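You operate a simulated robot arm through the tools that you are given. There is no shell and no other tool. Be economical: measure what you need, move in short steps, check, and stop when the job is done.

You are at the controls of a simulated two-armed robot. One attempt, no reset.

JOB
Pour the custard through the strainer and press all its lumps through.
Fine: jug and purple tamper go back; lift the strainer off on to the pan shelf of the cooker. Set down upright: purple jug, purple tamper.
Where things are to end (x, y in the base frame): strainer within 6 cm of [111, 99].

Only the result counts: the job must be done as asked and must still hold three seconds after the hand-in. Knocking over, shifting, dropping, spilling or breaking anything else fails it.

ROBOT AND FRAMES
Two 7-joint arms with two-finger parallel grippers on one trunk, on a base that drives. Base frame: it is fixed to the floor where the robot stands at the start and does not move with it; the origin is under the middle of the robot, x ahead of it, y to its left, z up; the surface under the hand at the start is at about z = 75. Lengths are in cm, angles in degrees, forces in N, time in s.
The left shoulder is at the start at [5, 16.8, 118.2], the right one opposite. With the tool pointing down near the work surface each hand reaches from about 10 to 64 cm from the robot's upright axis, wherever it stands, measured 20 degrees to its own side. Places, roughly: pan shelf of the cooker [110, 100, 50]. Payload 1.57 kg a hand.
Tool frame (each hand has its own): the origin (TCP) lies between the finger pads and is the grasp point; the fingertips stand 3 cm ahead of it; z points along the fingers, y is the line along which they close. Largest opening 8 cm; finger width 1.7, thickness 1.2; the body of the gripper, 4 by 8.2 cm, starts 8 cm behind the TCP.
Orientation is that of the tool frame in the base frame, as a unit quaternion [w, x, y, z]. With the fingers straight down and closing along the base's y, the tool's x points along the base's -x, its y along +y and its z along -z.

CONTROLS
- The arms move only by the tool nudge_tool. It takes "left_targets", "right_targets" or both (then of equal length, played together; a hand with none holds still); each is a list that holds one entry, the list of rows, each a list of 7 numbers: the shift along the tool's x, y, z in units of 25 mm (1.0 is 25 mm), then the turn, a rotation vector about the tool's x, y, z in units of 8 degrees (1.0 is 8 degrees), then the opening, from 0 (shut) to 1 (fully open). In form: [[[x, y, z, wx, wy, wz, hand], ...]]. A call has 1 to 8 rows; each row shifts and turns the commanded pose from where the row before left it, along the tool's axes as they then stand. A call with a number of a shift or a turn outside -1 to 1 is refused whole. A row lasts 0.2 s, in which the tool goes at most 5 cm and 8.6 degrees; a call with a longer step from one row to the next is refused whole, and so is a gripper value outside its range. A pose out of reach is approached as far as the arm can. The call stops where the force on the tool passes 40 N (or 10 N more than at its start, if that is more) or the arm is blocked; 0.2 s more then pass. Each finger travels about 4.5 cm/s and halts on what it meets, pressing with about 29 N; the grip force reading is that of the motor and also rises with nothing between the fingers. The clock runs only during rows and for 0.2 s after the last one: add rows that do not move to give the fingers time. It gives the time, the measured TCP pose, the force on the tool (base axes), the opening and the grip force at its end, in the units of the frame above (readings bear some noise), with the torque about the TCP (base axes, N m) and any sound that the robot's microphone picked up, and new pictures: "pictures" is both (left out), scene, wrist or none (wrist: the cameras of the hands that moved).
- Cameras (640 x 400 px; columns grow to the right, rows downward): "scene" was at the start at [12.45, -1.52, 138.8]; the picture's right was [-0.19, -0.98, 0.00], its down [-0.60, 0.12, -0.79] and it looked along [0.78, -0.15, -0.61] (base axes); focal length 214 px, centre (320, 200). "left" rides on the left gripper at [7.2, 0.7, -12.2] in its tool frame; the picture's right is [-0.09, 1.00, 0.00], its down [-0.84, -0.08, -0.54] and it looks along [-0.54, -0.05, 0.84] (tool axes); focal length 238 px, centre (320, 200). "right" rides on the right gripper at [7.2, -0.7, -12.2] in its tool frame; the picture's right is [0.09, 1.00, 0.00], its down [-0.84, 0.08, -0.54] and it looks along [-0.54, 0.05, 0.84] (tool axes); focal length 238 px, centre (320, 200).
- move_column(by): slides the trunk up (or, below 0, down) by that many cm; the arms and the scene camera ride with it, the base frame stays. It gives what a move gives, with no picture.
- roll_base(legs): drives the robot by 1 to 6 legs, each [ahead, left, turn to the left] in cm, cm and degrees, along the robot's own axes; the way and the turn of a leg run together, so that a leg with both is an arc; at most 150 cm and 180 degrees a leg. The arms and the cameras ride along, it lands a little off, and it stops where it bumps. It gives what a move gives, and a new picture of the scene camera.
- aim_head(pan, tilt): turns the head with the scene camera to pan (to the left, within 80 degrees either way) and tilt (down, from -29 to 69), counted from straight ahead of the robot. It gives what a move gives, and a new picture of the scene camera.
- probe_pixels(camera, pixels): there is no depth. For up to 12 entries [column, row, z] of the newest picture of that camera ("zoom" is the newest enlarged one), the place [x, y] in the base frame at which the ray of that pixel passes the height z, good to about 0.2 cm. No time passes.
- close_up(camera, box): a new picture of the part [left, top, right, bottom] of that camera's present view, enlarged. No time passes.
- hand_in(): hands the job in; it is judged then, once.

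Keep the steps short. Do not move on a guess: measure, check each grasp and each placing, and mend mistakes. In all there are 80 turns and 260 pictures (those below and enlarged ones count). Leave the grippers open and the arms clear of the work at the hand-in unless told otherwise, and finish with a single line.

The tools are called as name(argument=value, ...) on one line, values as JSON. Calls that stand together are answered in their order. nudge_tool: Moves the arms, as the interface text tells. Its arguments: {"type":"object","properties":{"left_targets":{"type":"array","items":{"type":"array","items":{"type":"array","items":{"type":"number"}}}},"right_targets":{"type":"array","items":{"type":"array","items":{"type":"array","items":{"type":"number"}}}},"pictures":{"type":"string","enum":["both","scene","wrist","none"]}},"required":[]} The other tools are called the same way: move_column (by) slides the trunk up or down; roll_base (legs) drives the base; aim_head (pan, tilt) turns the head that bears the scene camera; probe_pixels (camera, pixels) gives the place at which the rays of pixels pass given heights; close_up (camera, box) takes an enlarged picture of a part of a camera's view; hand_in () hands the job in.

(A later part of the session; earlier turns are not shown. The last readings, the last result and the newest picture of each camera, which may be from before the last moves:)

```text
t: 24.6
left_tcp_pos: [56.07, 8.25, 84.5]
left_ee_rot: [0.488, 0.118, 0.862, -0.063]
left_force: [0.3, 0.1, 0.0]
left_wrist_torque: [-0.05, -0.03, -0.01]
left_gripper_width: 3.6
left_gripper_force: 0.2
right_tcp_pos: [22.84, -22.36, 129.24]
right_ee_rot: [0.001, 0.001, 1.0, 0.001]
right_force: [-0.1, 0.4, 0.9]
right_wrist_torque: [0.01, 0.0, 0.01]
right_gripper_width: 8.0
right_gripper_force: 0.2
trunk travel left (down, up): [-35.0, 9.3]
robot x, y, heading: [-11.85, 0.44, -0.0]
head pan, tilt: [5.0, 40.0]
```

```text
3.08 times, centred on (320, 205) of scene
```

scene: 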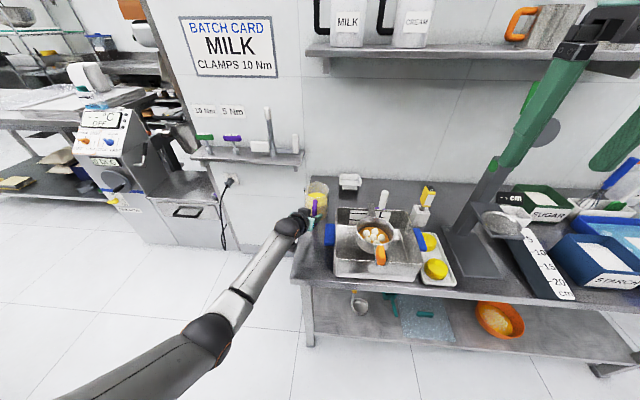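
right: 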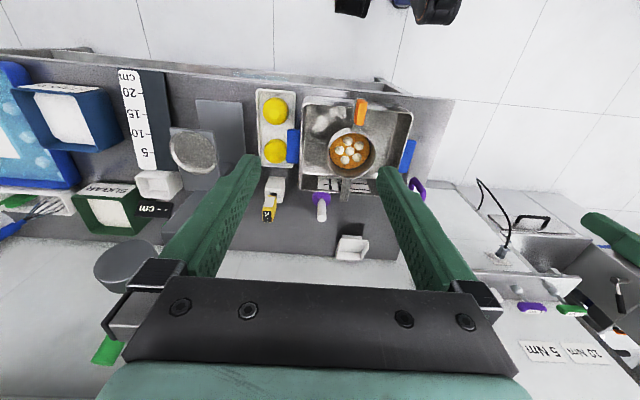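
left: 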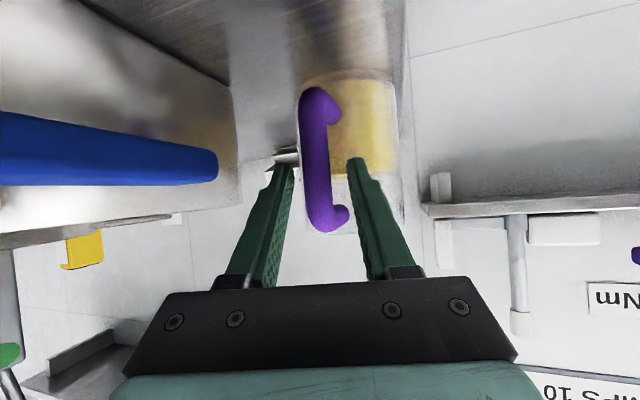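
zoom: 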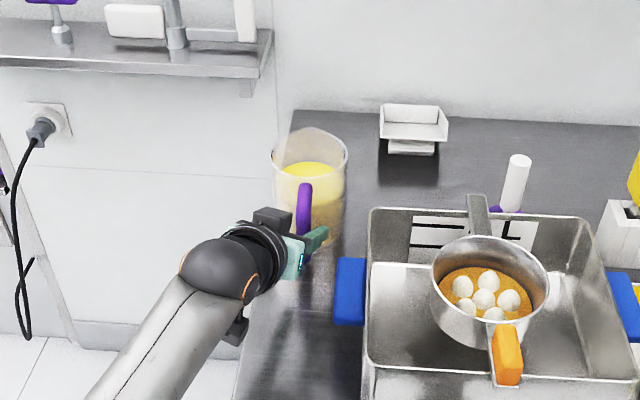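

The handle seems yawed relative to the fingers: its arms run to the right in the wrist view, so my −15° heading was skewed by roughly 20° or more. Retreating, then yawing to heading ≈0 for a look.

nudge_tool(left_targets=[[[0.2, 0.01, -0.9, 0, 0, 0, 0.45], [0.2, 0.01, -0.9, 0, 0, 0, 0.45], [0.1, 0.01, -0.9, 0, 0, 0, 0.45], [-0.6, 0, -0.6, -0.8, 0, -0.49, 0.45], [-0.3, -0.3, 0, -0.8, 0, -0.49, 0.45], [0, -0.3, 0, 0, 0, 0, 0.45]]], pictures="wrist")

close_up(camera="scene", box=[290, 160, 370, 240])

```text
t: 26.1
left_tcp_pos: [50.16, 15.34, 87.76]
left_ee_rot: [0.489, 0.012, 0.87, 0.069]
left_force: [0.7, 0.7, 0.9]
left_wrist_torque: [0.0, 0.05, -0.02]
left_gripper_width: 3.59
left_gripper_force: 0.2
right_tcp_pos: [22.88, -22.19, 129.17]
right_ee_rot: [0.001, 0.001, 1.0, 0.0]
right_force: [0.3, 0.2, 0.3]
right_wrist_torque: [0.0, 0.02, 0.01]
right_gripper_width: 8.01
right_gripper_force: 0.1
trunk travel left (down, up): [-35.0, 9.3]
robot x, y, heading: [-11.83, -0.26, -0.2]
head pan, tilt: [5.0, 40.0]
stopped in row 6 (left hand): the arm was blocked; the commanded pose is now the measured one
```

left: 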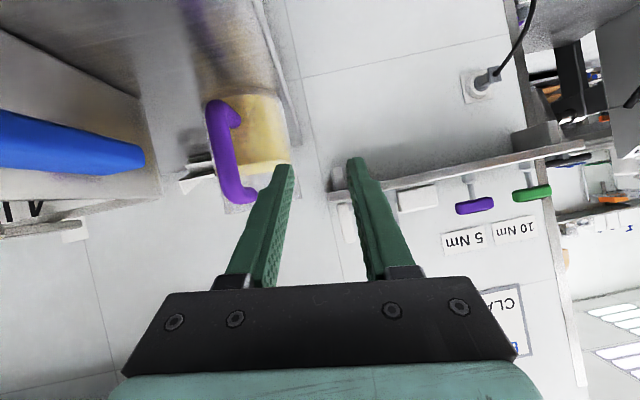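

```text
5.00 times, centred on (330, 200) of scene
```

zoom: 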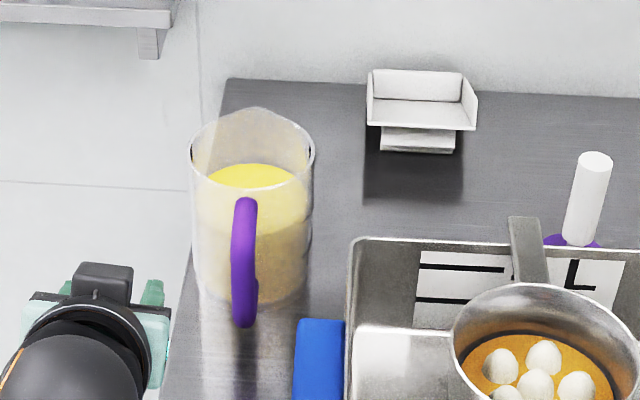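

probe_pixels(camera="scene", pixels=[[314.6, 224.5, 78.5], [315, 203, 88.5], [304, 190.5, 91], [329, 190.5, 91], [316.4, 190, 91], [317, 181.5, 92], [316, 220, 84]])

probe_pixels(camera="left", pixels=[[217, 110, 79], [222, 150, 82.5], [222, 150, 82], [205, 130, 80.5], [290, 130, 80], [130, 158, 82], [145, 165, 82]])

close_up(camera="left", box=[150, 60, 330, 220])

```text
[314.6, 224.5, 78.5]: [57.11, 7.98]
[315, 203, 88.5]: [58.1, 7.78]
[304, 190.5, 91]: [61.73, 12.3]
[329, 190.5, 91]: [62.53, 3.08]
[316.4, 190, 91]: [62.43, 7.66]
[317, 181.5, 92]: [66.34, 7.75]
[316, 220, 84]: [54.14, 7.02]
```

```text
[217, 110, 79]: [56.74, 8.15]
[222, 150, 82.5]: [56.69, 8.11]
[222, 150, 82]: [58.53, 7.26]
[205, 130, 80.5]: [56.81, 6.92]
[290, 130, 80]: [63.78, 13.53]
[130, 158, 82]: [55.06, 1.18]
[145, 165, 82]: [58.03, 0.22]
```

```text
2.50 times, centred on (240, 140) of left
```

zoom: 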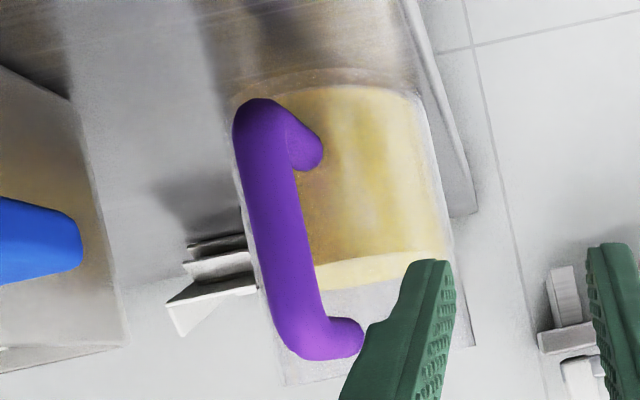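

The wrist hits a joint limit at that heading. Handle azimuth is about +6°, so rather than twist the arm I'll turn the base left by ~21° about the jug. First raise the hand and yaw back.

nudge_tool(left_targets=[[[-0.68, 0.1, -0.41, 0.849, -0.132, 0.513, 0.45], [-0.68, 0.1, -0.41, 0.849, -0.132, 0.513, 0.45], [-0.68, 0.1, -0.41, 0.849, -0.132, 0.513, 0.45], [-0.68, 0.1, -0.41, 0, 0, -0.5, 0.45], [-0.68, 0, -0.41, 0, 0, -0.4, 0.45], [-0.68, 0, -0.41, 0, 0, 0, 0.45], [-0.68, 0, -0.41, 0, 0, 0, 0.45]]], pictures="none")

roll_base(legs=[[0, -24.4, 0], [7.6, 0, 0], [0, 0, 21]])

```text
t: 27.7
left_tcp_pos: [49.93, 14.92, 101.7]
left_ee_rot: [0.491, 0.139, 0.857, -0.066]
left_force: [0.1, 0.3, 0.8]
left_wrist_torque: [0.02, 0.01, 0.01]
left_gripper_width: 3.6
left_gripper_force: 0.1
right_tcp_pos: [22.75, -22.35, 129.31]
right_ee_rot: [0.0, 0.001, 1.0, 0.0]
right_force: [-0.2, 0.8, -0.4]
right_wrist_torque: [0.0, -0.01, 0.01]
right_gripper_width: 8.02
right_gripper_force: 0.0
trunk travel left (down, up): [-35.0, 9.3]
robot x, y, heading: [-11.71, 0.06, 0.0]
head pan, tilt: [5.0, 40.0]
```

```text
t: 32.2
left_tcp_pos: [48.3, 11.08, 101.65]
left_ee_rot: [0.494, -0.016, 0.869, 0.022]
left_force: [0.5, -0.3, 0.4]
left_wrist_torque: [-0.02, 0.03, -0.01]
left_gripper_width: 3.61
left_gripper_force: 0.1
right_tcp_pos: [35.99, -33.39, 129.17]
right_ee_rot: [0.0, -0.179, 0.984, 0.001]
right_force: [-0.5, -0.8, 0.1]
right_wrist_torque: [0.01, 0.02, 0.0]
right_gripper_width: 8.01
right_gripper_force: 0.1
trunk travel left (down, up): [-35.0, 9.3]
robot x, y, heading: [-4.01, -24.93, 20.7]
head pan, tilt: [5.0, 40.0]
```

scene: 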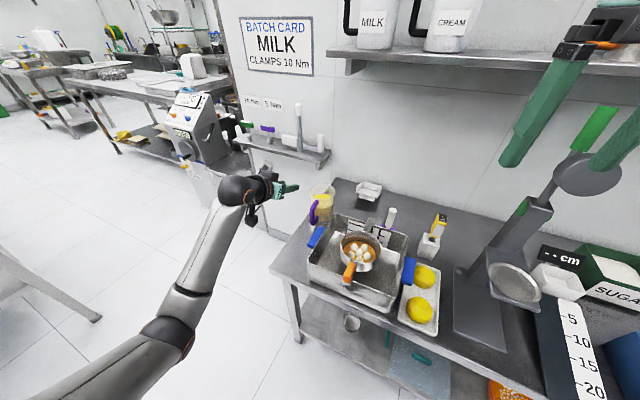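

Heading is now +3.6°, level. Look at the jug again from here.

close_up(camera="scene", box=[290, 165, 370, 245])

close_up(camera="left", box=[220, 0, 420, 160])

probe_pixels(camera="scene", pixels=[[314, 222, 79], [313, 202, 88.5], [309, 191, 91], [335, 191, 91]])

```text
5.00 times, centred on (330, 205) of scene
```

zoom: 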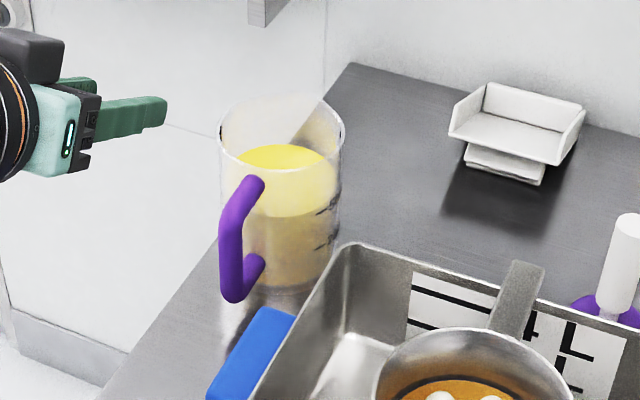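

```text
2.50 times, centred on (320, 80) of left
```

zoom: 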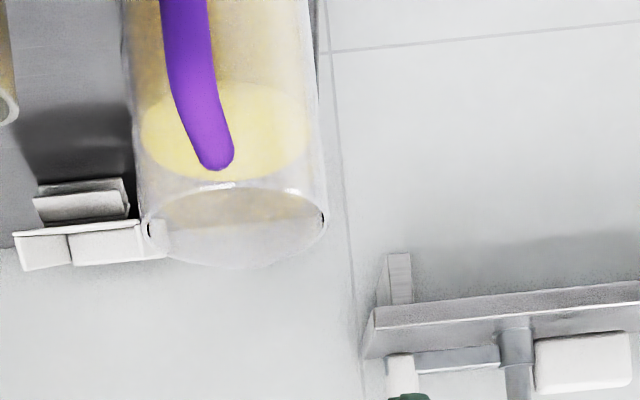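

```text
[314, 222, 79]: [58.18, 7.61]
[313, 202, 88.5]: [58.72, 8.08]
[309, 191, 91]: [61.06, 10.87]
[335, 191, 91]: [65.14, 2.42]
```

Relative geometry says the handle azimuth is near 0 to +5°, so heading +3.6° is fine. Descending to the pre-grasp.

nudge_tool(left_targets=[[[0.89, -0.27, 0.53, 0, 0, 0, 0.45], [0.89, -0.27, 0.53, 0, 0, 0, 0.45], [0.89, -0.27, 0.53, 0, 0, 0, 0.45], [0.89, -0.27, 0.53, 0, 0, 0, 0.45], [0.89, -0.27, 0.53, 0, 0, 0, 0.45], [0.89, -0.27, 0.53, 0, 0, 0, 0.45]]], pictures="both")

close_up(camera="left", box=[230, 70, 410, 220])

```text
t: 33.6
left_tcp_pos: [48.54, 7.27, 86.2]
left_ee_rot: [0.495, -0.016, 0.869, 0.022]
left_force: [0.1, -1.1, -0.8]
left_wrist_torque: [0.0, 0.0, -0.04]
left_gripper_width: 3.61
left_gripper_force: 0.0
right_tcp_pos: [36.09, -33.37, 129.18]
right_ee_rot: [0.002, -0.178, 0.984, 0.0]
right_force: [-0.2, 0.1, 0.0]
right_wrist_torque: [0.02, 0.02, -0.05]
right_gripper_width: 7.99
right_gripper_force: 0.0
trunk travel left (down, up): [-35.0, 9.3]
robot x, y, heading: [-4.11, -24.89, 20.8]
head pan, tilt: [5.0, 40.0]
```

scene: 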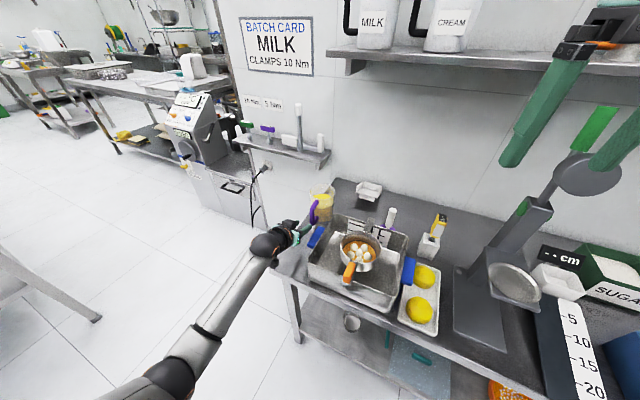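
left: 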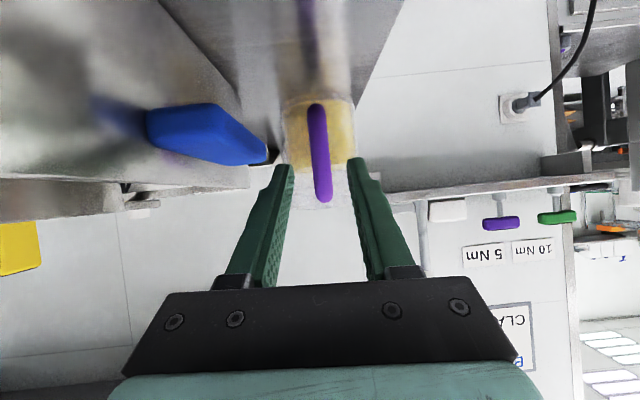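

```text
2.67 times, centred on (320, 145) of left
```

zoom: 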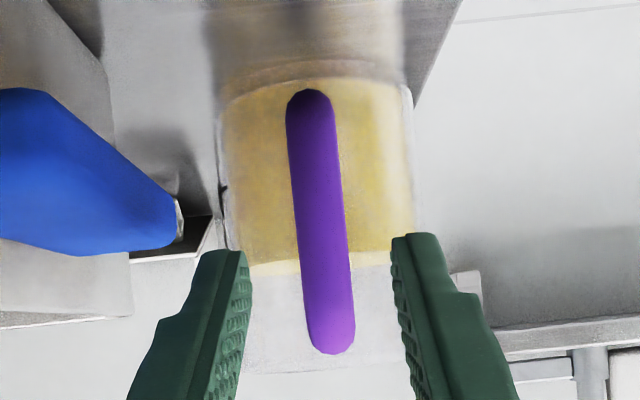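

Perfect: the handle is edge-on and centred. Advancing and closing.

nudge_tool(left_targets=[[[-0.25, 0, 0.75, 0, 0, 0, 0.45], [-0.25, 0, 0.75, 0, 0, 0, 0.45], [-0.25, 0, 0.75, 0, 0, 0, 0.45], [-0.25, 0, 0.75, 0, 0, 0, 0.45], [0, 0, 0, 0, 0, 0, 0], [0, 0, 0, 0, 0, 0, 0], [0, 0, 0, 0, 0, 0, 0]]], pictures="wrist")

close_up(camera="left", box=[230, 70, 410, 240])

```text
t: 35.2
left_tcp_pos: [56.18, 7.67, 84.45]
left_ee_rot: [0.494, -0.016, 0.869, 0.022]
left_force: [-0.1, -0.1, -0.1]
left_wrist_torque: [-0.33, 0.01, -0.02]
left_gripper_width: 1.69
left_gripper_force: 29.0
right_tcp_pos: [35.94, -33.42, 129.29]
right_ee_rot: [0.001, -0.179, 0.984, 0.0]
right_force: [-0.1, 0.9, 0.3]
right_wrist_torque: [0.03, 0.02, 0.02]
right_gripper_width: 8.01
right_gripper_force: 0.1
trunk travel left (down, up): [-35.0, 9.3]
robot x, y, heading: [-4.04, -24.82, 20.6]
head pan, tilt: [5.0, 40.0]
```

left: 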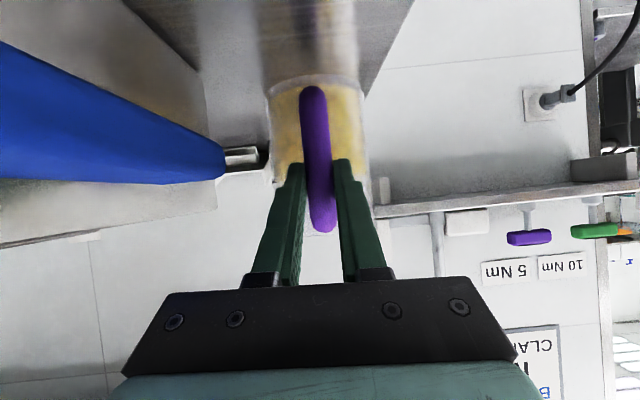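

```text
2.35 times, centred on (320, 155) of left
```

zoom: 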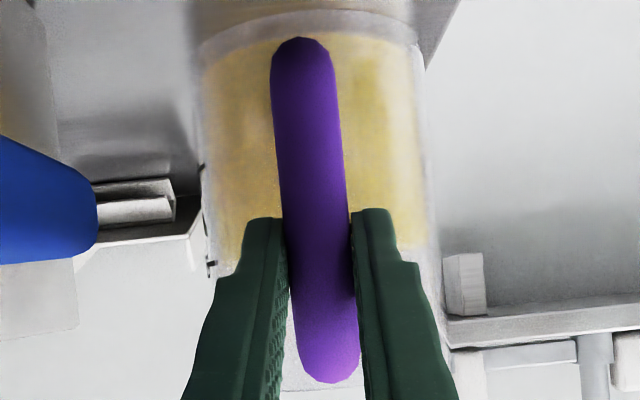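

Lift gently 2 cm (slow) to test the hold.

nudge_tool(left_targets=[[[-0.086, 0, -0.051, 0, 0, 0, 0], [-0.137, 0, -0.082, 0, 0, 0, 0], [-0.172, 0, -0.102, 0, 0, 0, 0], [-0.172, 0, -0.102, 0, 0, 0, 0], [-0.137, 0, -0.082, 0, 0, 0, 0], [0, 0, 0, 0, 0, 0, 0]]], pictures="both")

close_up(camera="scene", box=[290, 165, 370, 245])

```text
t: 36.6
left_tcp_pos: [56.21, 7.7, 86.42]
left_ee_rot: [0.494, -0.017, 0.869, 0.023]
left_force: [0.5, -0.1, -6.5]
left_wrist_torque: [-0.02, 0.64, 0.03]
left_gripper_width: 1.73
left_gripper_force: 28.7
right_tcp_pos: [36.07, -33.28, 129.21]
right_ee_rot: [-0.001, -0.178, 0.984, 0.0]
right_force: [-0.3, 0.3, -0.8]
right_wrist_torque: [0.01, 0.0, 0.01]
right_gripper_width: 8.01
right_gripper_force: 0.1
trunk travel left (down, up): [-35.0, 9.3]
robot x, y, heading: [-4.19, -24.56, 20.9]
head pan, tilt: [5.0, 40.0]
```

scene: 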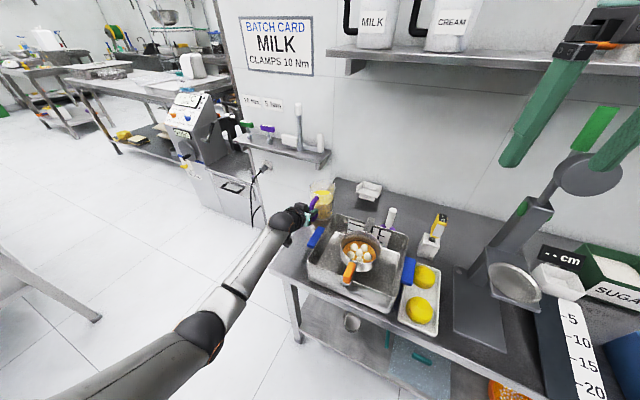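
left: 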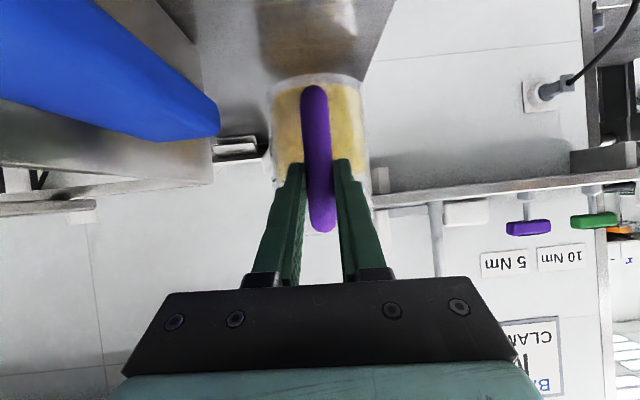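

```text
5.00 times, centred on (330, 205) of scene
```

zoom: 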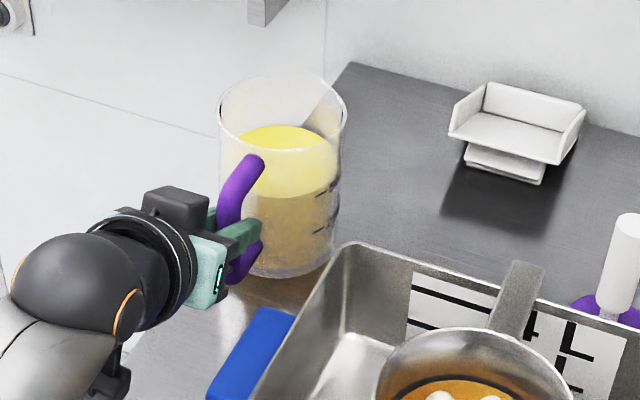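

Held: 6.5 N load, jug came up cleanly. Return pose: (56.18, 7.67, 84.45). Before pouring I'll test, with the empty right arm mirrored, whether a hand can pitch ~50° beyond straight-down at the pouring distance.

nudge_tool(right_targets=[[[-0.6, 0.6, 0.95, 0, 0, 0, 1], [-0.6, 0.6, 0.95, 0, 0, 0, 1], [-0.6, 0.6, 0.95, 0, 0, 0, 1], [-0.6, 0.6, 0.95, 0, 0, 0, 1], [-0.6, 0.6, 0.95, 0, 0, 0, 1], [-0.6, 0.6, 0.95, 0, 0, 0, 1], [-0.6, 0.3, 0.95, 0, 0, 0, 1], [-0.6, 0, 0.95, 0, 0, 0, 1]]], pictures="none")

nudge_tool(right_targets=[[[0, 0, 0, 0, 1, 0, 1], [0, 0, 0, 0, 1, 0, 1], [0, 0, 0, 0, 1, 0, 1], [0, 0, 0, 0, 1, 0, 1], [0, 0, 0, 0, 1, 0, 1], [0, 0, 0, 0, 1, 0, 1]]], pictures="scene")

```text
t: 38.5
left_tcp_pos: [56.24, 7.69, 86.39]
left_ee_rot: [0.494, -0.016, 0.869, 0.022]
left_force: [-1.2, 0.8, -6.8]
left_wrist_torque: [-0.04, 0.58, 0.02]
left_gripper_width: 1.7
left_gripper_force: 29.0
right_tcp_pos: [42.99, -22.68, 112.78]
right_ee_rot: [0.0, -0.179, 0.984, 0.0]
right_force: [-0.6, 0.2, 0.6]
right_wrist_torque: [-0.01, 0.01, -0.03]
right_gripper_width: 8.0
right_gripper_force: 0.1
right hand out of reach, approached as far as the arm can: row 6, 7
trunk travel left (down, up): [-35.0, 9.3]
robot x, y, heading: [-3.81, -24.75, 20.9]
head pan, tilt: [5.0, 40.0]
```

```text
t: 39.9
left_tcp_pos: [56.23, 7.79, 86.39]
left_ee_rot: [0.494, -0.016, 0.869, 0.022]
left_force: [-0.5, -0.8, -7.0]
left_wrist_torque: [-0.03, 0.58, 0.0]
left_gripper_width: 1.72
left_gripper_force: 28.6
right_tcp_pos: [36.31, -31.28, 109.08]
right_ee_rot: [-0.401, -0.163, 0.899, -0.07]
right_force: [-0.4, 0.5, 0.3]
right_wrist_torque: [0.0, -0.01, 0.02]
right_gripper_width: 8.0
right_gripper_force: 0.0
right hand out of reach, approached as far as the arm can: row 1, 2, 3, 4, 5, 6
trunk travel left (down, up): [-35.0, 9.3]
robot x, y, heading: [-4.02, -24.88, 20.7]
head pan, tilt: [5.0, 40.0]
```

scene: 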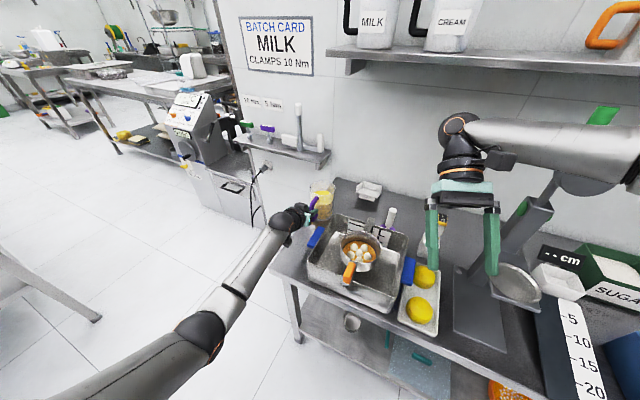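

The lean works only in front of the shoulder and close in (about 35 cm ahead, 20 cm to the side), so I'll reposition for the pour. First lift the jug 14 cm, and un-tilt the right hand meanwhile.

nudge_tool(left_targets=[[[-0.3, 0, -0.18, 0, 0, 0, 0], [-0.7, 0, -0.42, 0, 0, 0, 0], [-0.8, 0, -0.48, 0, 0, 0, 0], [-0.8, 0, -0.48, 0, 0, 0, 0], [-0.8, 0, -0.48, 0, 0, 0, 0], [-0.8, 0, -0.48, 0, 0, 0, 0], [-0.5, 0, -0.3, 0, 0, 0, 0]]], right_targets=[[[0, 0, 0, 0, -1, 0, 1], [0, 0, 0, 0, -1, 0, 1], [0, 0, 0, 0, -1, 0, 1], [0, 0, 0, 0, -1, 0, 1], [0, 0, 0, 0, -1, 0, 1], [0, 0, -0.9, 0, -0.8, 0, 1], [0.3, 0, -0.9, 0, 0, 0, 1]]], pictures="scene")

```text
t: 41.5
left_tcp_pos: [56.07, 7.37, 100.03]
left_ee_rot: [0.494, -0.016, 0.869, 0.022]
left_force: [-0.4, -0.1, -7.1]
left_wrist_torque: [-0.06, 0.6, 0.01]
left_gripper_width: 1.71
left_gripper_force: 29.2
right_tcp_pos: [36.14, -31.66, 113.73]
right_ee_rot: [-0.013, -0.179, 0.984, -0.002]
right_force: [0.5, 0.1, 0.9]
right_wrist_torque: [0.03, 0.02, 0.0]
right_gripper_width: 8.01
right_gripper_force: 0.0
trunk travel left (down, up): [-35.0, 9.3]
robot x, y, heading: [-4.37, -24.53, 20.5]
head pan, tilt: [5.0, 40.0]
```

scene: 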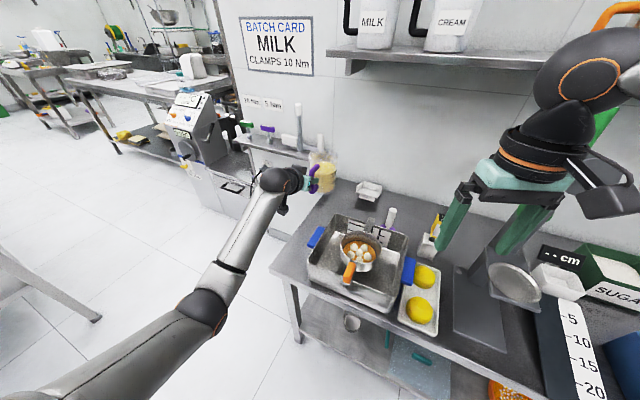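

Retracting the jug toward the robot with a mild 24° tilt (custard is ~5 cm below the rim, so no flow), and raising the right hand out of the way.

nudge_tool(left_targets=[[[0.3, 0, -0.5, 0, 0.6, 0, 0], [0.55, 0, -0.8, 0, 0.8, 0, 0], [0.66, 0, -0.72, 0, 0.8, 0, 0], [0.77, 0, -0.62, 0, 0.8, 0, 0], [0.82, 0, -0.574, 0, 0, 0, 0], [0.82, 0, -0.574, 0, 0, 0, 0], [0.82, 0, -0.574, 0, 0, 0, 0], [0.6, 0, -0.4, 0, 0, 0, 0]]], right_targets=[[[0.4, 0, -0.6, 0, 0, 0, 1], [0.4, 0, -0.6, 0, 0, 0, 1], [0.4, 0, -0.6, 0, 0, 0, 1], [0.4, 0, -0.6, 0, 0, 0, 1], [0.4, 0, -0.6, 0, 0, 0, 1], [0.4, 0, -0.6, 0, 0, 0, 1], [0.4, 0, -0.6, 0, 0, 0, 1], [0.2, 0, -0.3, 0, 0, 0, 1]]], pictures="scene")

```text
t: 43.2
left_tcp_pos: [38.06, 6.37, 99.99]
left_ee_rot: [0.303, -0.021, 0.953, 0.019]
left_force: [-0.1, -0.3, -6.5]
left_wrist_torque: [-0.02, 0.39, 0.01]
left_gripper_width: 1.72
left_gripper_force: 28.6
right_tcp_pos: [29.34, -34.03, 125.19]
right_ee_rot: [-0.015, -0.179, 0.984, -0.001]
right_force: [0.3, -0.2, 0.6]
right_wrist_torque: [-0.01, 0.01, 0.0]
right_gripper_width: 7.98
right_gripper_force: 0.1
trunk travel left (down, up): [-35.0, 9.3]
robot x, y, heading: [-4.23, -24.86, 20.4]
head pan, tilt: [5.0, 40.0]
```

scene: 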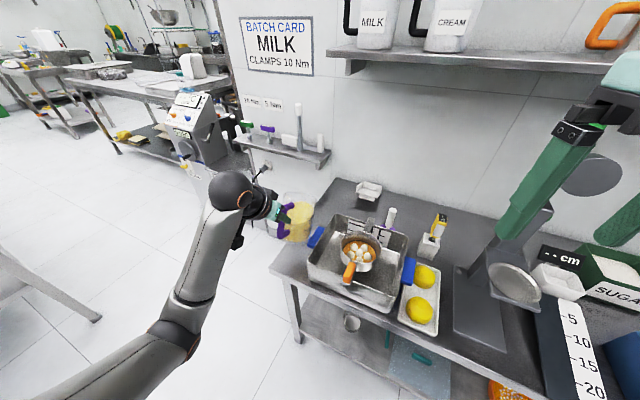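

nudge_tool(left_targets=[[[0.13, 0, -0.5, 0, 0, 0, 0], [0.13, 0, -0.8, 0, 0, 0, 0], [0.13, 0, -0.9, 0, 0, 0, 0], [0.13, 0, -0.9, 0, 0, 0, 0], [0.13, 0, -0.9, 0, 0, 0, 0], [0.1, 0, -0.5, 0, 0, 0, 0]]], pictures="none")

roll_base(legs=[[0, 0, -20.5], [0, -7.7, 0], [11, 0, 0]])

```text
t: 44.6
left_tcp_pos: [30.07, 5.85, 108.02]
left_ee_rot: [0.301, -0.021, 0.953, 0.019]
left_force: [0.8, -0.6, -6.8]
left_wrist_torque: [0.01, 0.36, 0.01]
left_gripper_width: 1.71
left_gripper_force: 28.8
right_tcp_pos: [29.27, -34.18, 125.09]
right_ee_rot: [-0.013, -0.179, 0.984, -0.003]
right_force: [0.0, -0.1, 0.5]
right_wrist_torque: [0.01, -0.07, 0.01]
right_gripper_width: 7.98
right_gripper_force: 0.0
trunk travel left (down, up): [-35.0, 9.3]
robot x, y, heading: [-4.04, -24.58, 20.6]
head pan, tilt: [5.0, 40.0]
```

```text
t: 47.9
left_tcp_pos: [49.93, -16.15, 107.92]
left_ee_rot: [0.3, 0.151, 0.941, -0.036]
left_force: [0.6, 0.6, -6.1]
left_wrist_torque: [0.11, 0.33, 0.0]
left_gripper_width: 1.69
left_gripper_force: 29.0
right_tcp_pos: [34.91, -53.07, 125.06]
right_ee_rot: [-0.015, 0.002, 1.0, 0.0]
right_force: [0.8, 0.7, 0.3]
right_wrist_torque: [-0.02, 0.02, -0.03]
right_gripper_width: 8.02
right_gripper_force: 0.1
trunk travel left (down, up): [-35.0, 9.3]
robot x, y, heading: [6.55, -32.77, -0.1]
head pan, tilt: [5.0, 40.0]
```

scene: 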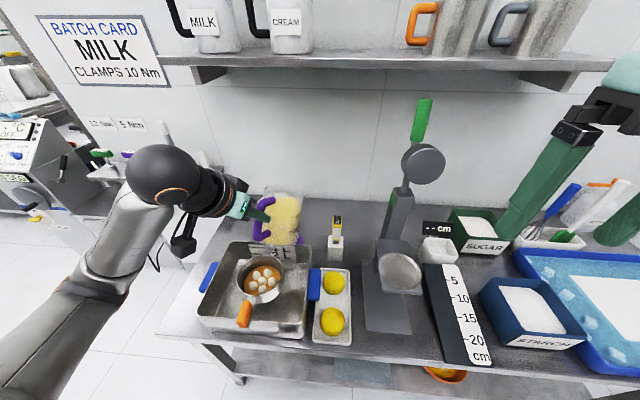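

Clear view of the strainer now. Measuring it again from here.

close_up(camera="scene", box=[190, 220, 350, 350])

probe_pixels(camera="scene", pixels=[[262, 271, 86], [244, 315, 86], [239, 327, 86], [199, 313, 86], [307, 330, 86], [238, 244, 86], [310, 244, 86]])

```text
3.08 times, centred on (270, 285) of scene
```

zoom: 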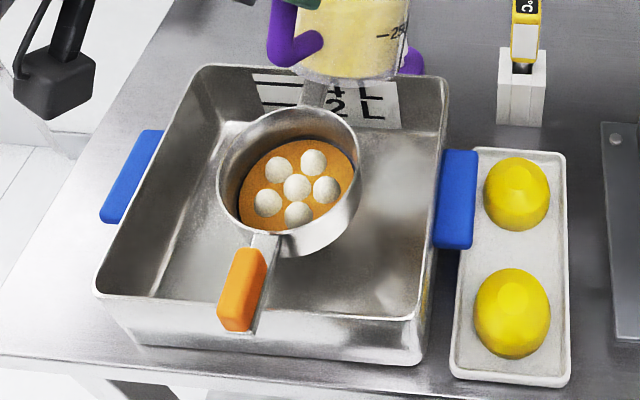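

```text
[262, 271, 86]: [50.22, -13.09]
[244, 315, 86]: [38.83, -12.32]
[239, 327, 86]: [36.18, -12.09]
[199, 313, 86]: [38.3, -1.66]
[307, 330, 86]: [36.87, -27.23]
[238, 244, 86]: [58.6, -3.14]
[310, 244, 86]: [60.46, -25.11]
```

Strainer rim centre ≈ (49.2, −12.7), radius ≈ 6. Bringing the jug back to the pour start: tilt ~40°, lip over the near half of the strainer, no flow yet.

nudge_tool(left_targets=[[[0.5, 0.1, -0.25, 0, 0.25, 0, 0], [0.835, 0.15, -0.32, 0, 0.25, 0, 0], [0.9, 0.16, -0.3, 0, 0.25, 0, 0], [0.9, 0.16, -0.26, 0, 0.25, 0, 0], [0.9, 0.16, -0.22, 0, 0.25, 0, 0], [0.9, 0.16, -0.2, 0, 0.25, 0, 0], [0.9, 0.16, -0.18, 0, 0.25, 0, 0], [0.7, 0.14, -0.15, 0, 0.25, 0, 0]]], pictures="both")

close_up(camera="scene", box=[170, 180, 350, 350])

```text
t: 49.7
left_tcp_pos: [38.85, -7.79, 105.92]
left_ee_rot: [0.165, 0.155, 0.974, -0.016]
left_force: [-0.5, 0.1, -6.7]
left_wrist_torque: [0.04, 0.16, 0.0]
left_gripper_width: 1.71
left_gripper_force: 29.0
left hand out of reach, approached as far as the arm can: row 5, 6, 7, 8
right_tcp_pos: [34.87, -53.03, 125.21]
right_ee_rot: [-0.013, 0.003, 1.0, 0.0]
right_force: [-0.5, 0.5, 1.1]
right_wrist_torque: [-0.01, 0.04, 0.01]
right_gripper_width: 8.02
right_gripper_force: 0.0
trunk travel left (down, up): [-35.0, 9.3]
robot x, y, heading: [7.08, -32.81, -0.2]
head pan, tilt: [5.0, 40.0]
```

scene: 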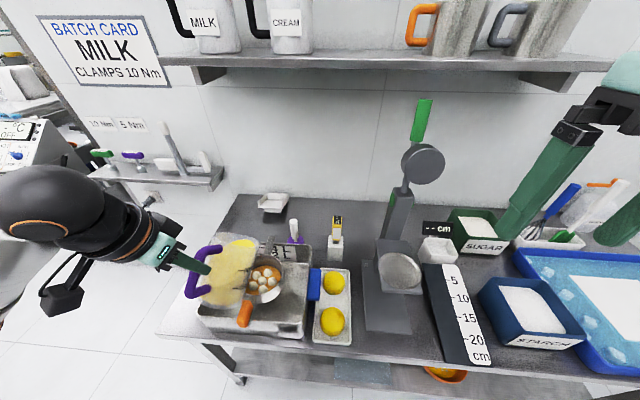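
left: 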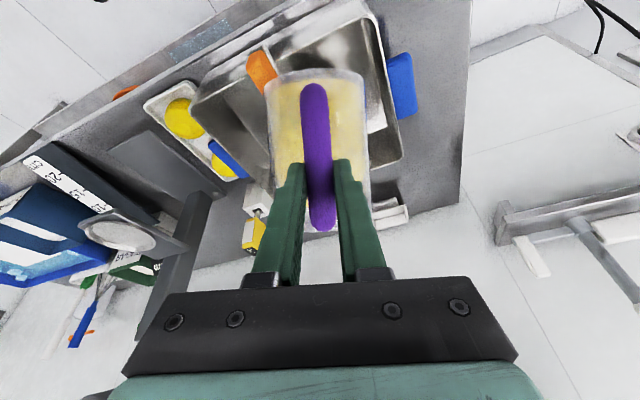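

```text
2.35 times, centred on (260, 265) of scene
```

zoom: 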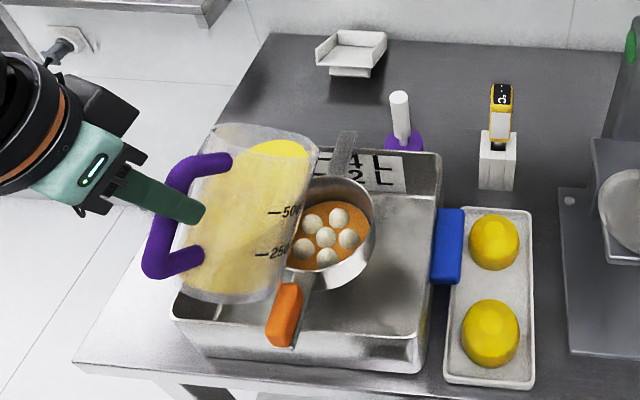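

The reach limit leaves the lip at about x=52, which is past centre. Rolling the base back 5 cm puts the lip at about x=47 over the near half.

roll_base(legs=[[-5, -0.6, 0]])

close_up(camera="scene", box=[190, 170, 350, 310])

```text
t: 50.6
left_tcp_pos: [33.72, -8.36, 105.88]
left_ee_rot: [0.166, 0.154, 0.974, -0.015]
left_force: [0.3, -0.9, -6.4]
left_wrist_torque: [0.06, 0.12, -0.01]
left_gripper_width: 1.7
left_gripper_force: 28.8
right_tcp_pos: [29.88, -53.78, 125.13]
right_ee_rot: [-0.013, 0.002, 1.0, 0.0]
right_force: [-0.2, -0.1, -0.1]
right_wrist_torque: [0.01, 0.02, 0.01]
right_gripper_width: 8.01
right_gripper_force: 0.1
trunk travel left (down, up): [-35.0, 9.3]
robot x, y, heading: [2.05, -33.17, 0.1]
head pan, tilt: [5.0, 40.0]
```

scene: 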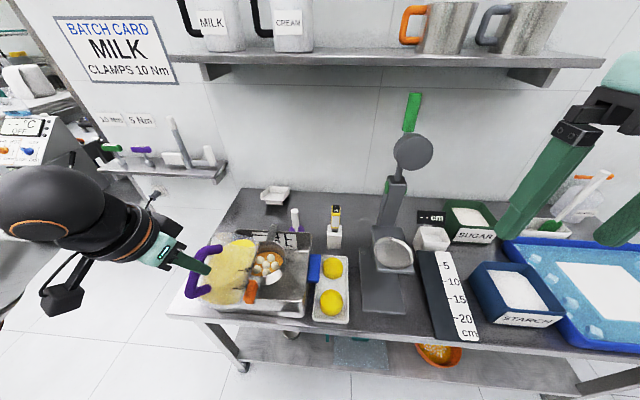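

```text
2.86 times, centred on (270, 240) of scene
```

zoom: 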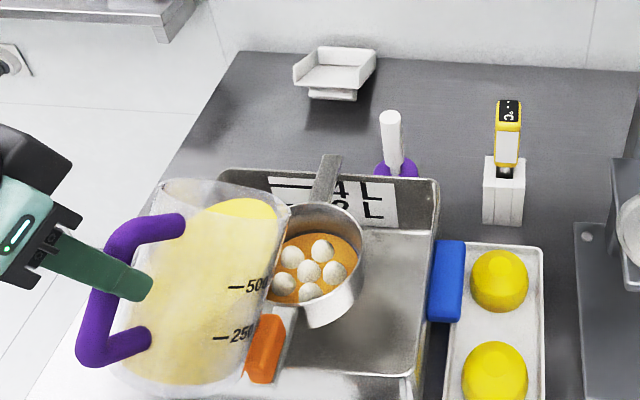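

probe_pixels(camera="scene", pixels=[[259.5, 243.5, 103], [259.5, 243.5, 101], [268, 262, 86], [273, 240, 86], [253, 286, 86]])

close_up(camera="left", box=[160, 40, 460, 240])

```text
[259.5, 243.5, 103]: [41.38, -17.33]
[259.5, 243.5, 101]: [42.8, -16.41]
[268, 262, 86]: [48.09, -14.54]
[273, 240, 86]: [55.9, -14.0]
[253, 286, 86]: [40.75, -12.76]
```

```text
2.00 times, centred on (310, 140) of left
```

zoom: 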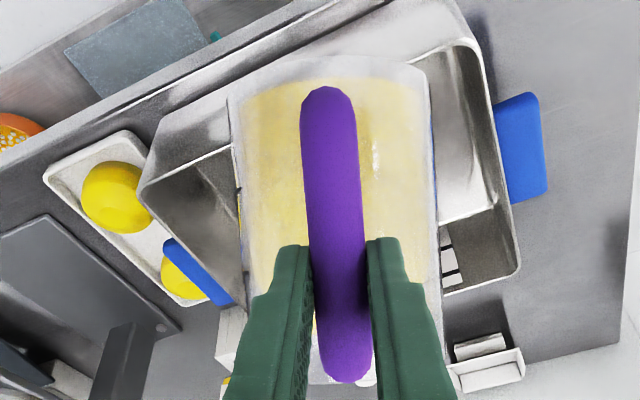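

By kinematics the lip is at about (47, −12), z 103, over the strainer. Starting the pour: tilt 12° more about the lip while lowering it, then hold and look.

nudge_tool(left_targets=[[[-0.08, 0, 0.12, 0, 0.5, 0, 0], [-0.1, 0, 0.13, 0, 0.5, 0, 0], [-0.12, 0, 0.14, 0, 0.5, 0, 0], [0, 0, 0, 0, 0, 0, 0], [0, 0, 0, 0, 0, 0, 0]]], pictures="scene")

close_up(camera="scene", box=[190, 170, 350, 310])

```text
t: 51.8
left_tcp_pos: [34.71, -8.54, 105.13]
left_ee_rot: [0.063, 0.156, 0.986, 0.001]
left_force: [0.3, -0.4, -5.1]
left_wrist_torque: [-0.01, 0.0, 0.01]
left_gripper_width: 1.72
left_gripper_force: 29.2
right_tcp_pos: [29.96, -53.76, 125.06]
right_ee_rot: [-0.014, 0.002, 1.0, 0.0]
right_force: [0.1, -0.3, 0.2]
right_wrist_torque: [0.0, 0.01, 0.0]
right_gripper_width: 8.0
right_gripper_force: 0.1
trunk travel left (down, up): [-35.0, 9.3]
robot x, y, heading: [1.98, -33.18, -0.2]
head pan, tilt: [5.0, 40.0]
```

scene: 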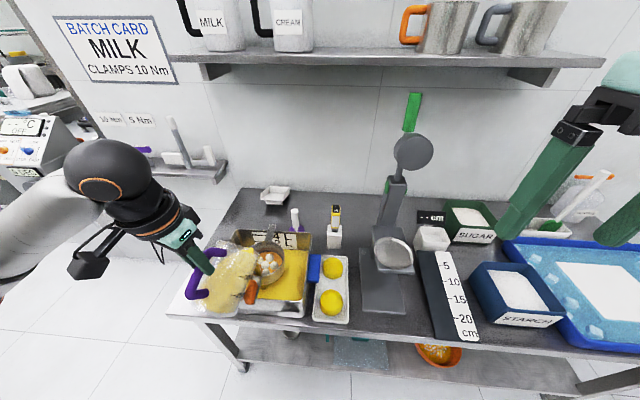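

```text
2.86 times, centred on (270, 240) of scene
```

zoom: 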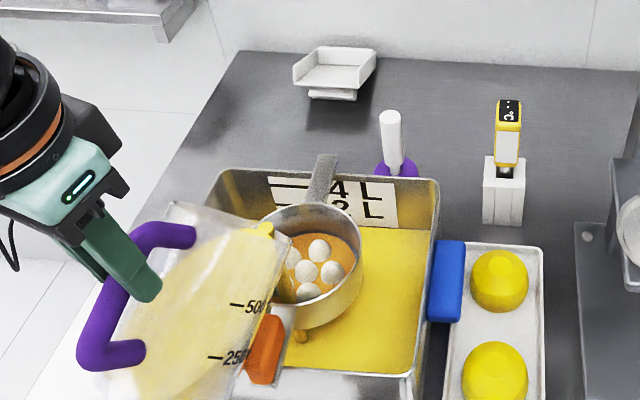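

Custard flows through the strainer into the pan, no spill. The stream lands in the strainer's near-left part; shifting ~1.5 cm right and 1 cm ahead while continuing.

nudge_tool(left_targets=[[[-0.3, -0.2, 0.07, 0, 0.5, 0, 0], [-0.3, -0.2, 0.07, 0, 0.5, 0, 0], [-0.3, -0.2, 0.07, 0, 0.5, 0, 0], [0, 0, 0, 0, 0, 0, 0], [0, 0, 0, 0, 0, 0, 0], [0, 0, 0, 0, 0, 0, 0]]], pictures="scene")

close_up(camera="scene", box=[190, 170, 350, 310])

```text
t: 53.2
left_tcp_pos: [36.45, -10.77, 104.62]
left_ee_rot: [-0.04, 0.156, 0.987, 0.017]
left_force: [-1.3, 2.9, 7.1]
left_wrist_torque: [0.14, 0.16, -0.05]
left_gripper_width: 1.68
left_gripper_force: 28.9
right_tcp_pos: [29.7, -53.66, 125.16]
right_ee_rot: [-0.013, 0.002, 1.0, 0.0]
right_force: [0.1, -0.7, 0.4]
right_wrist_torque: [0.05, 0.02, 0.01]
right_gripper_width: 7.99
right_gripper_force: 0.2
trunk travel left (down, up): [-35.0, 9.3]
robot x, y, heading: [2.11, -33.2, 0.1]
head pan, tilt: [5.0, 40.0]
```

scene: 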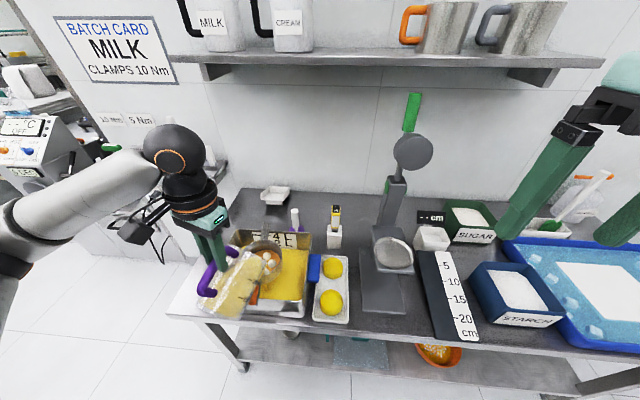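

```text
2.86 times, centred on (270, 240) of scene
```

zoom: 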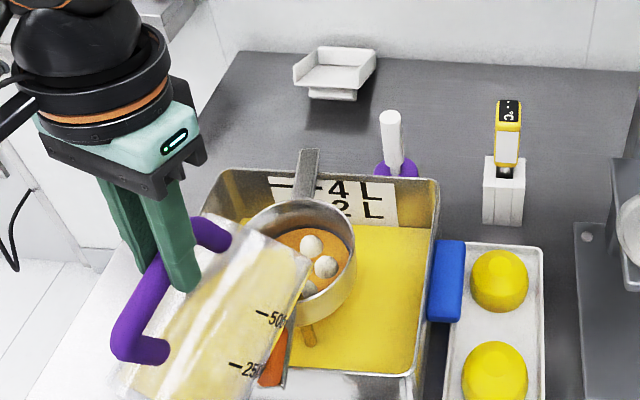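

The upward force (+7 N) means the jug is touching the strainer's handle side, and the strainer shifted slightly. Raising 3.5 cm now.

nudge_tool(left_targets=[[[0, 0, -0.7, 0, 0, 0, 0], [0, 0, -0.7, 0, 0, 0, 0]]], pictures="both")

close_up(camera="scene", box=[190, 170, 350, 310])

```text
t: 53.8
left_tcp_pos: [36.65, -10.76, 108.0]
left_ee_rot: [-0.04, 0.155, 0.987, 0.018]
left_force: [0.0, -0.5, -3.4]
left_wrist_torque: [0.03, -0.03, 0.02]
left_gripper_width: 1.72
left_gripper_force: 28.8
right_tcp_pos: [29.84, -53.73, 125.07]
right_ee_rot: [-0.013, 0.002, 1.0, 0.001]
right_force: [-0.9, 0.6, -0.4]
right_wrist_torque: [-0.01, 0.0, 0.01]
right_gripper_width: 8.0
right_gripper_force: 0.0
trunk travel left (down, up): [-35.0, 9.3]
robot x, y, heading: [2.03, -32.99, 0.1]
head pan, tilt: [5.0, 40.0]
```

scene: 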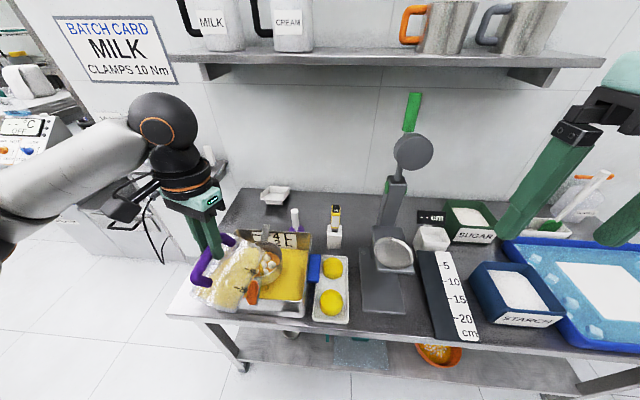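
left: 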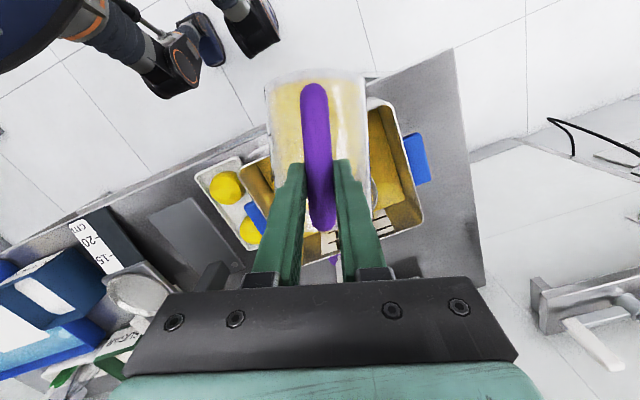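

```text
2.86 times, centred on (270, 240) of scene
```

zoom: 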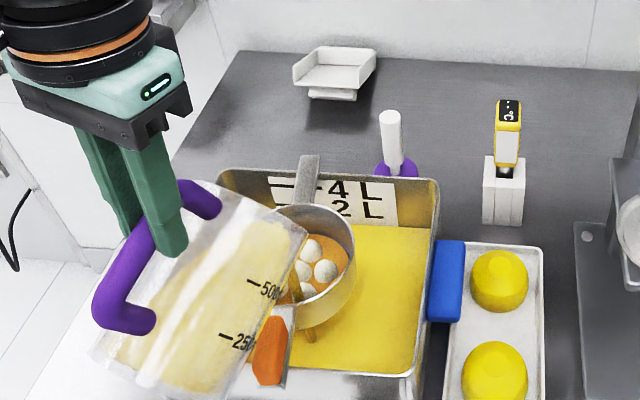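

Clear again, still pouring into the strainer, near side. Continuing the tilt 16° with ~1.5 cm forward, no lowering.

nudge_tool(left_targets=[[[-0.36, 0, -0.326, 0, 0.5, 0, 0], [-0.36, 0, -0.326, 0, 0.5, 0, 0], [-0.36, 0, -0.326, 0, 0.5, 0, 0], [-0.36, 0, -0.326, 0, 0.5, 0, 0], [0, 0, 0, 0, 0, 0, 0], [0, 0, 0, 0, 0, 0, 0]]], pictures="scene")

close_up(camera="scene", box=[190, 170, 350, 310])

```text
t: 55.2
left_tcp_pos: [40.74, -12.09, 110.65]
left_ee_rot: [-0.177, 0.151, 0.972, 0.04]
left_force: [-0.3, 0.5, -1.4]
left_wrist_torque: [-0.02, -0.08, -0.01]
left_gripper_width: 1.69
left_gripper_force: 29.1
right_tcp_pos: [29.89, -53.59, 125.04]
right_ee_rot: [-0.013, 0.002, 1.0, 0.001]
right_force: [0.7, -0.3, 0.2]
right_wrist_torque: [0.03, 0.0, -0.02]
right_gripper_width: 8.0
right_gripper_force: 0.0
trunk travel left (down, up): [-35.0, 9.3]
robot x, y, heading: [1.75, -33.45, -0.0]
head pan, tilt: [5.0, 40.0]
```

scene: 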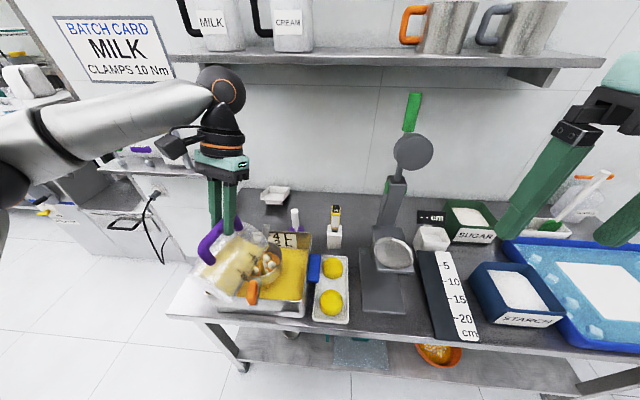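

```text
2.86 times, centred on (270, 240) of scene
```

zoom: 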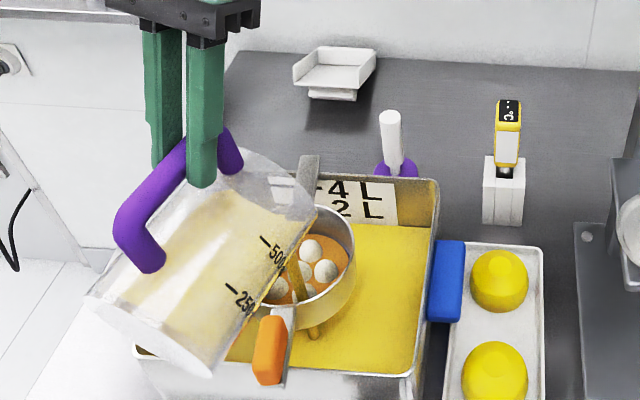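

Load is down to 1.4 N. Continue 20° more about the lip.

nudge_tool(left_targets=[[[-0.22, 0, -0.326, 0, 0.5, 0, 0], [-0.22, 0, -0.326, 0, 0.5, 0, 0], [-0.22, 0, -0.326, 0, 0.5, 0, 0], [-0.22, 0, -0.326, 0, 0.5, 0, 0], [-0.22, 0, -0.326, 0, 0.5, 0, 0], [0, 0, 0, 0, 0, 0, 0], [0, 0, 0, 0, 0, 0, 0], [0, 0, 0, 0, 0, 0, 0]]], pictures="scene")

close_up(camera="scene", box=[190, 170, 350, 310])

```text
t: 57.0
left_tcp_pos: [44.11, -13.48, 112.71]
left_ee_rot: [-0.341, 0.142, 0.927, 0.065]
left_force: [-0.3, -0.4, -1.9]
left_wrist_torque: [-0.03, -0.15, -0.02]
left_gripper_width: 1.7
left_gripper_force: 29.3
left hand out of reach, approached as far as the arm can: row 5
right_tcp_pos: [29.97, -53.68, 125.03]
right_ee_rot: [-0.012, 0.002, 1.0, 0.0]
right_force: [-0.2, 0.5, -0.1]
right_wrist_torque: [-0.02, -0.02, 0.01]
right_gripper_width: 7.99
right_gripper_force: 0.1
trunk travel left (down, up): [-35.0, 9.3]
robot x, y, heading: [1.54, -32.95, 0.1]
head pan, tilt: [5.0, 40.0]
```

scene: 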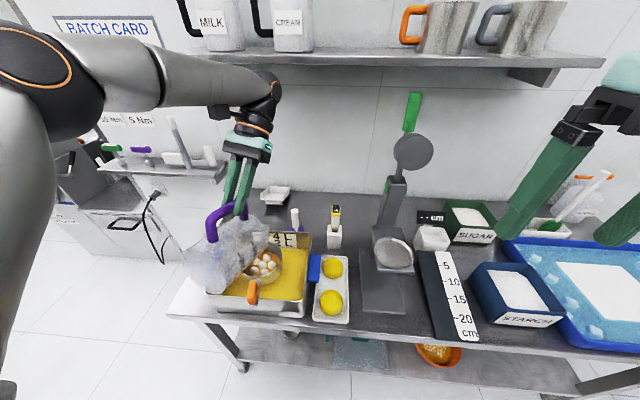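

```text
2.86 times, centred on (270, 240) of scene
```

zoom: 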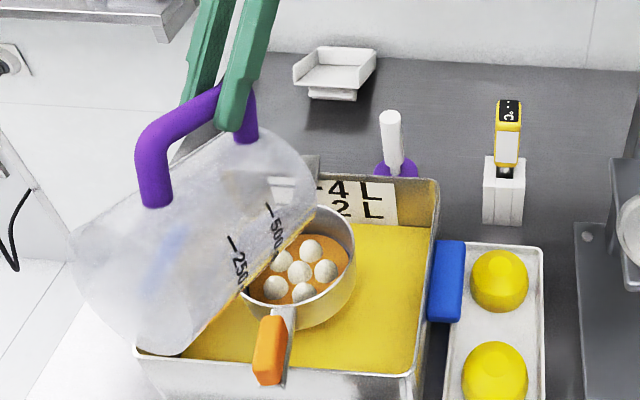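

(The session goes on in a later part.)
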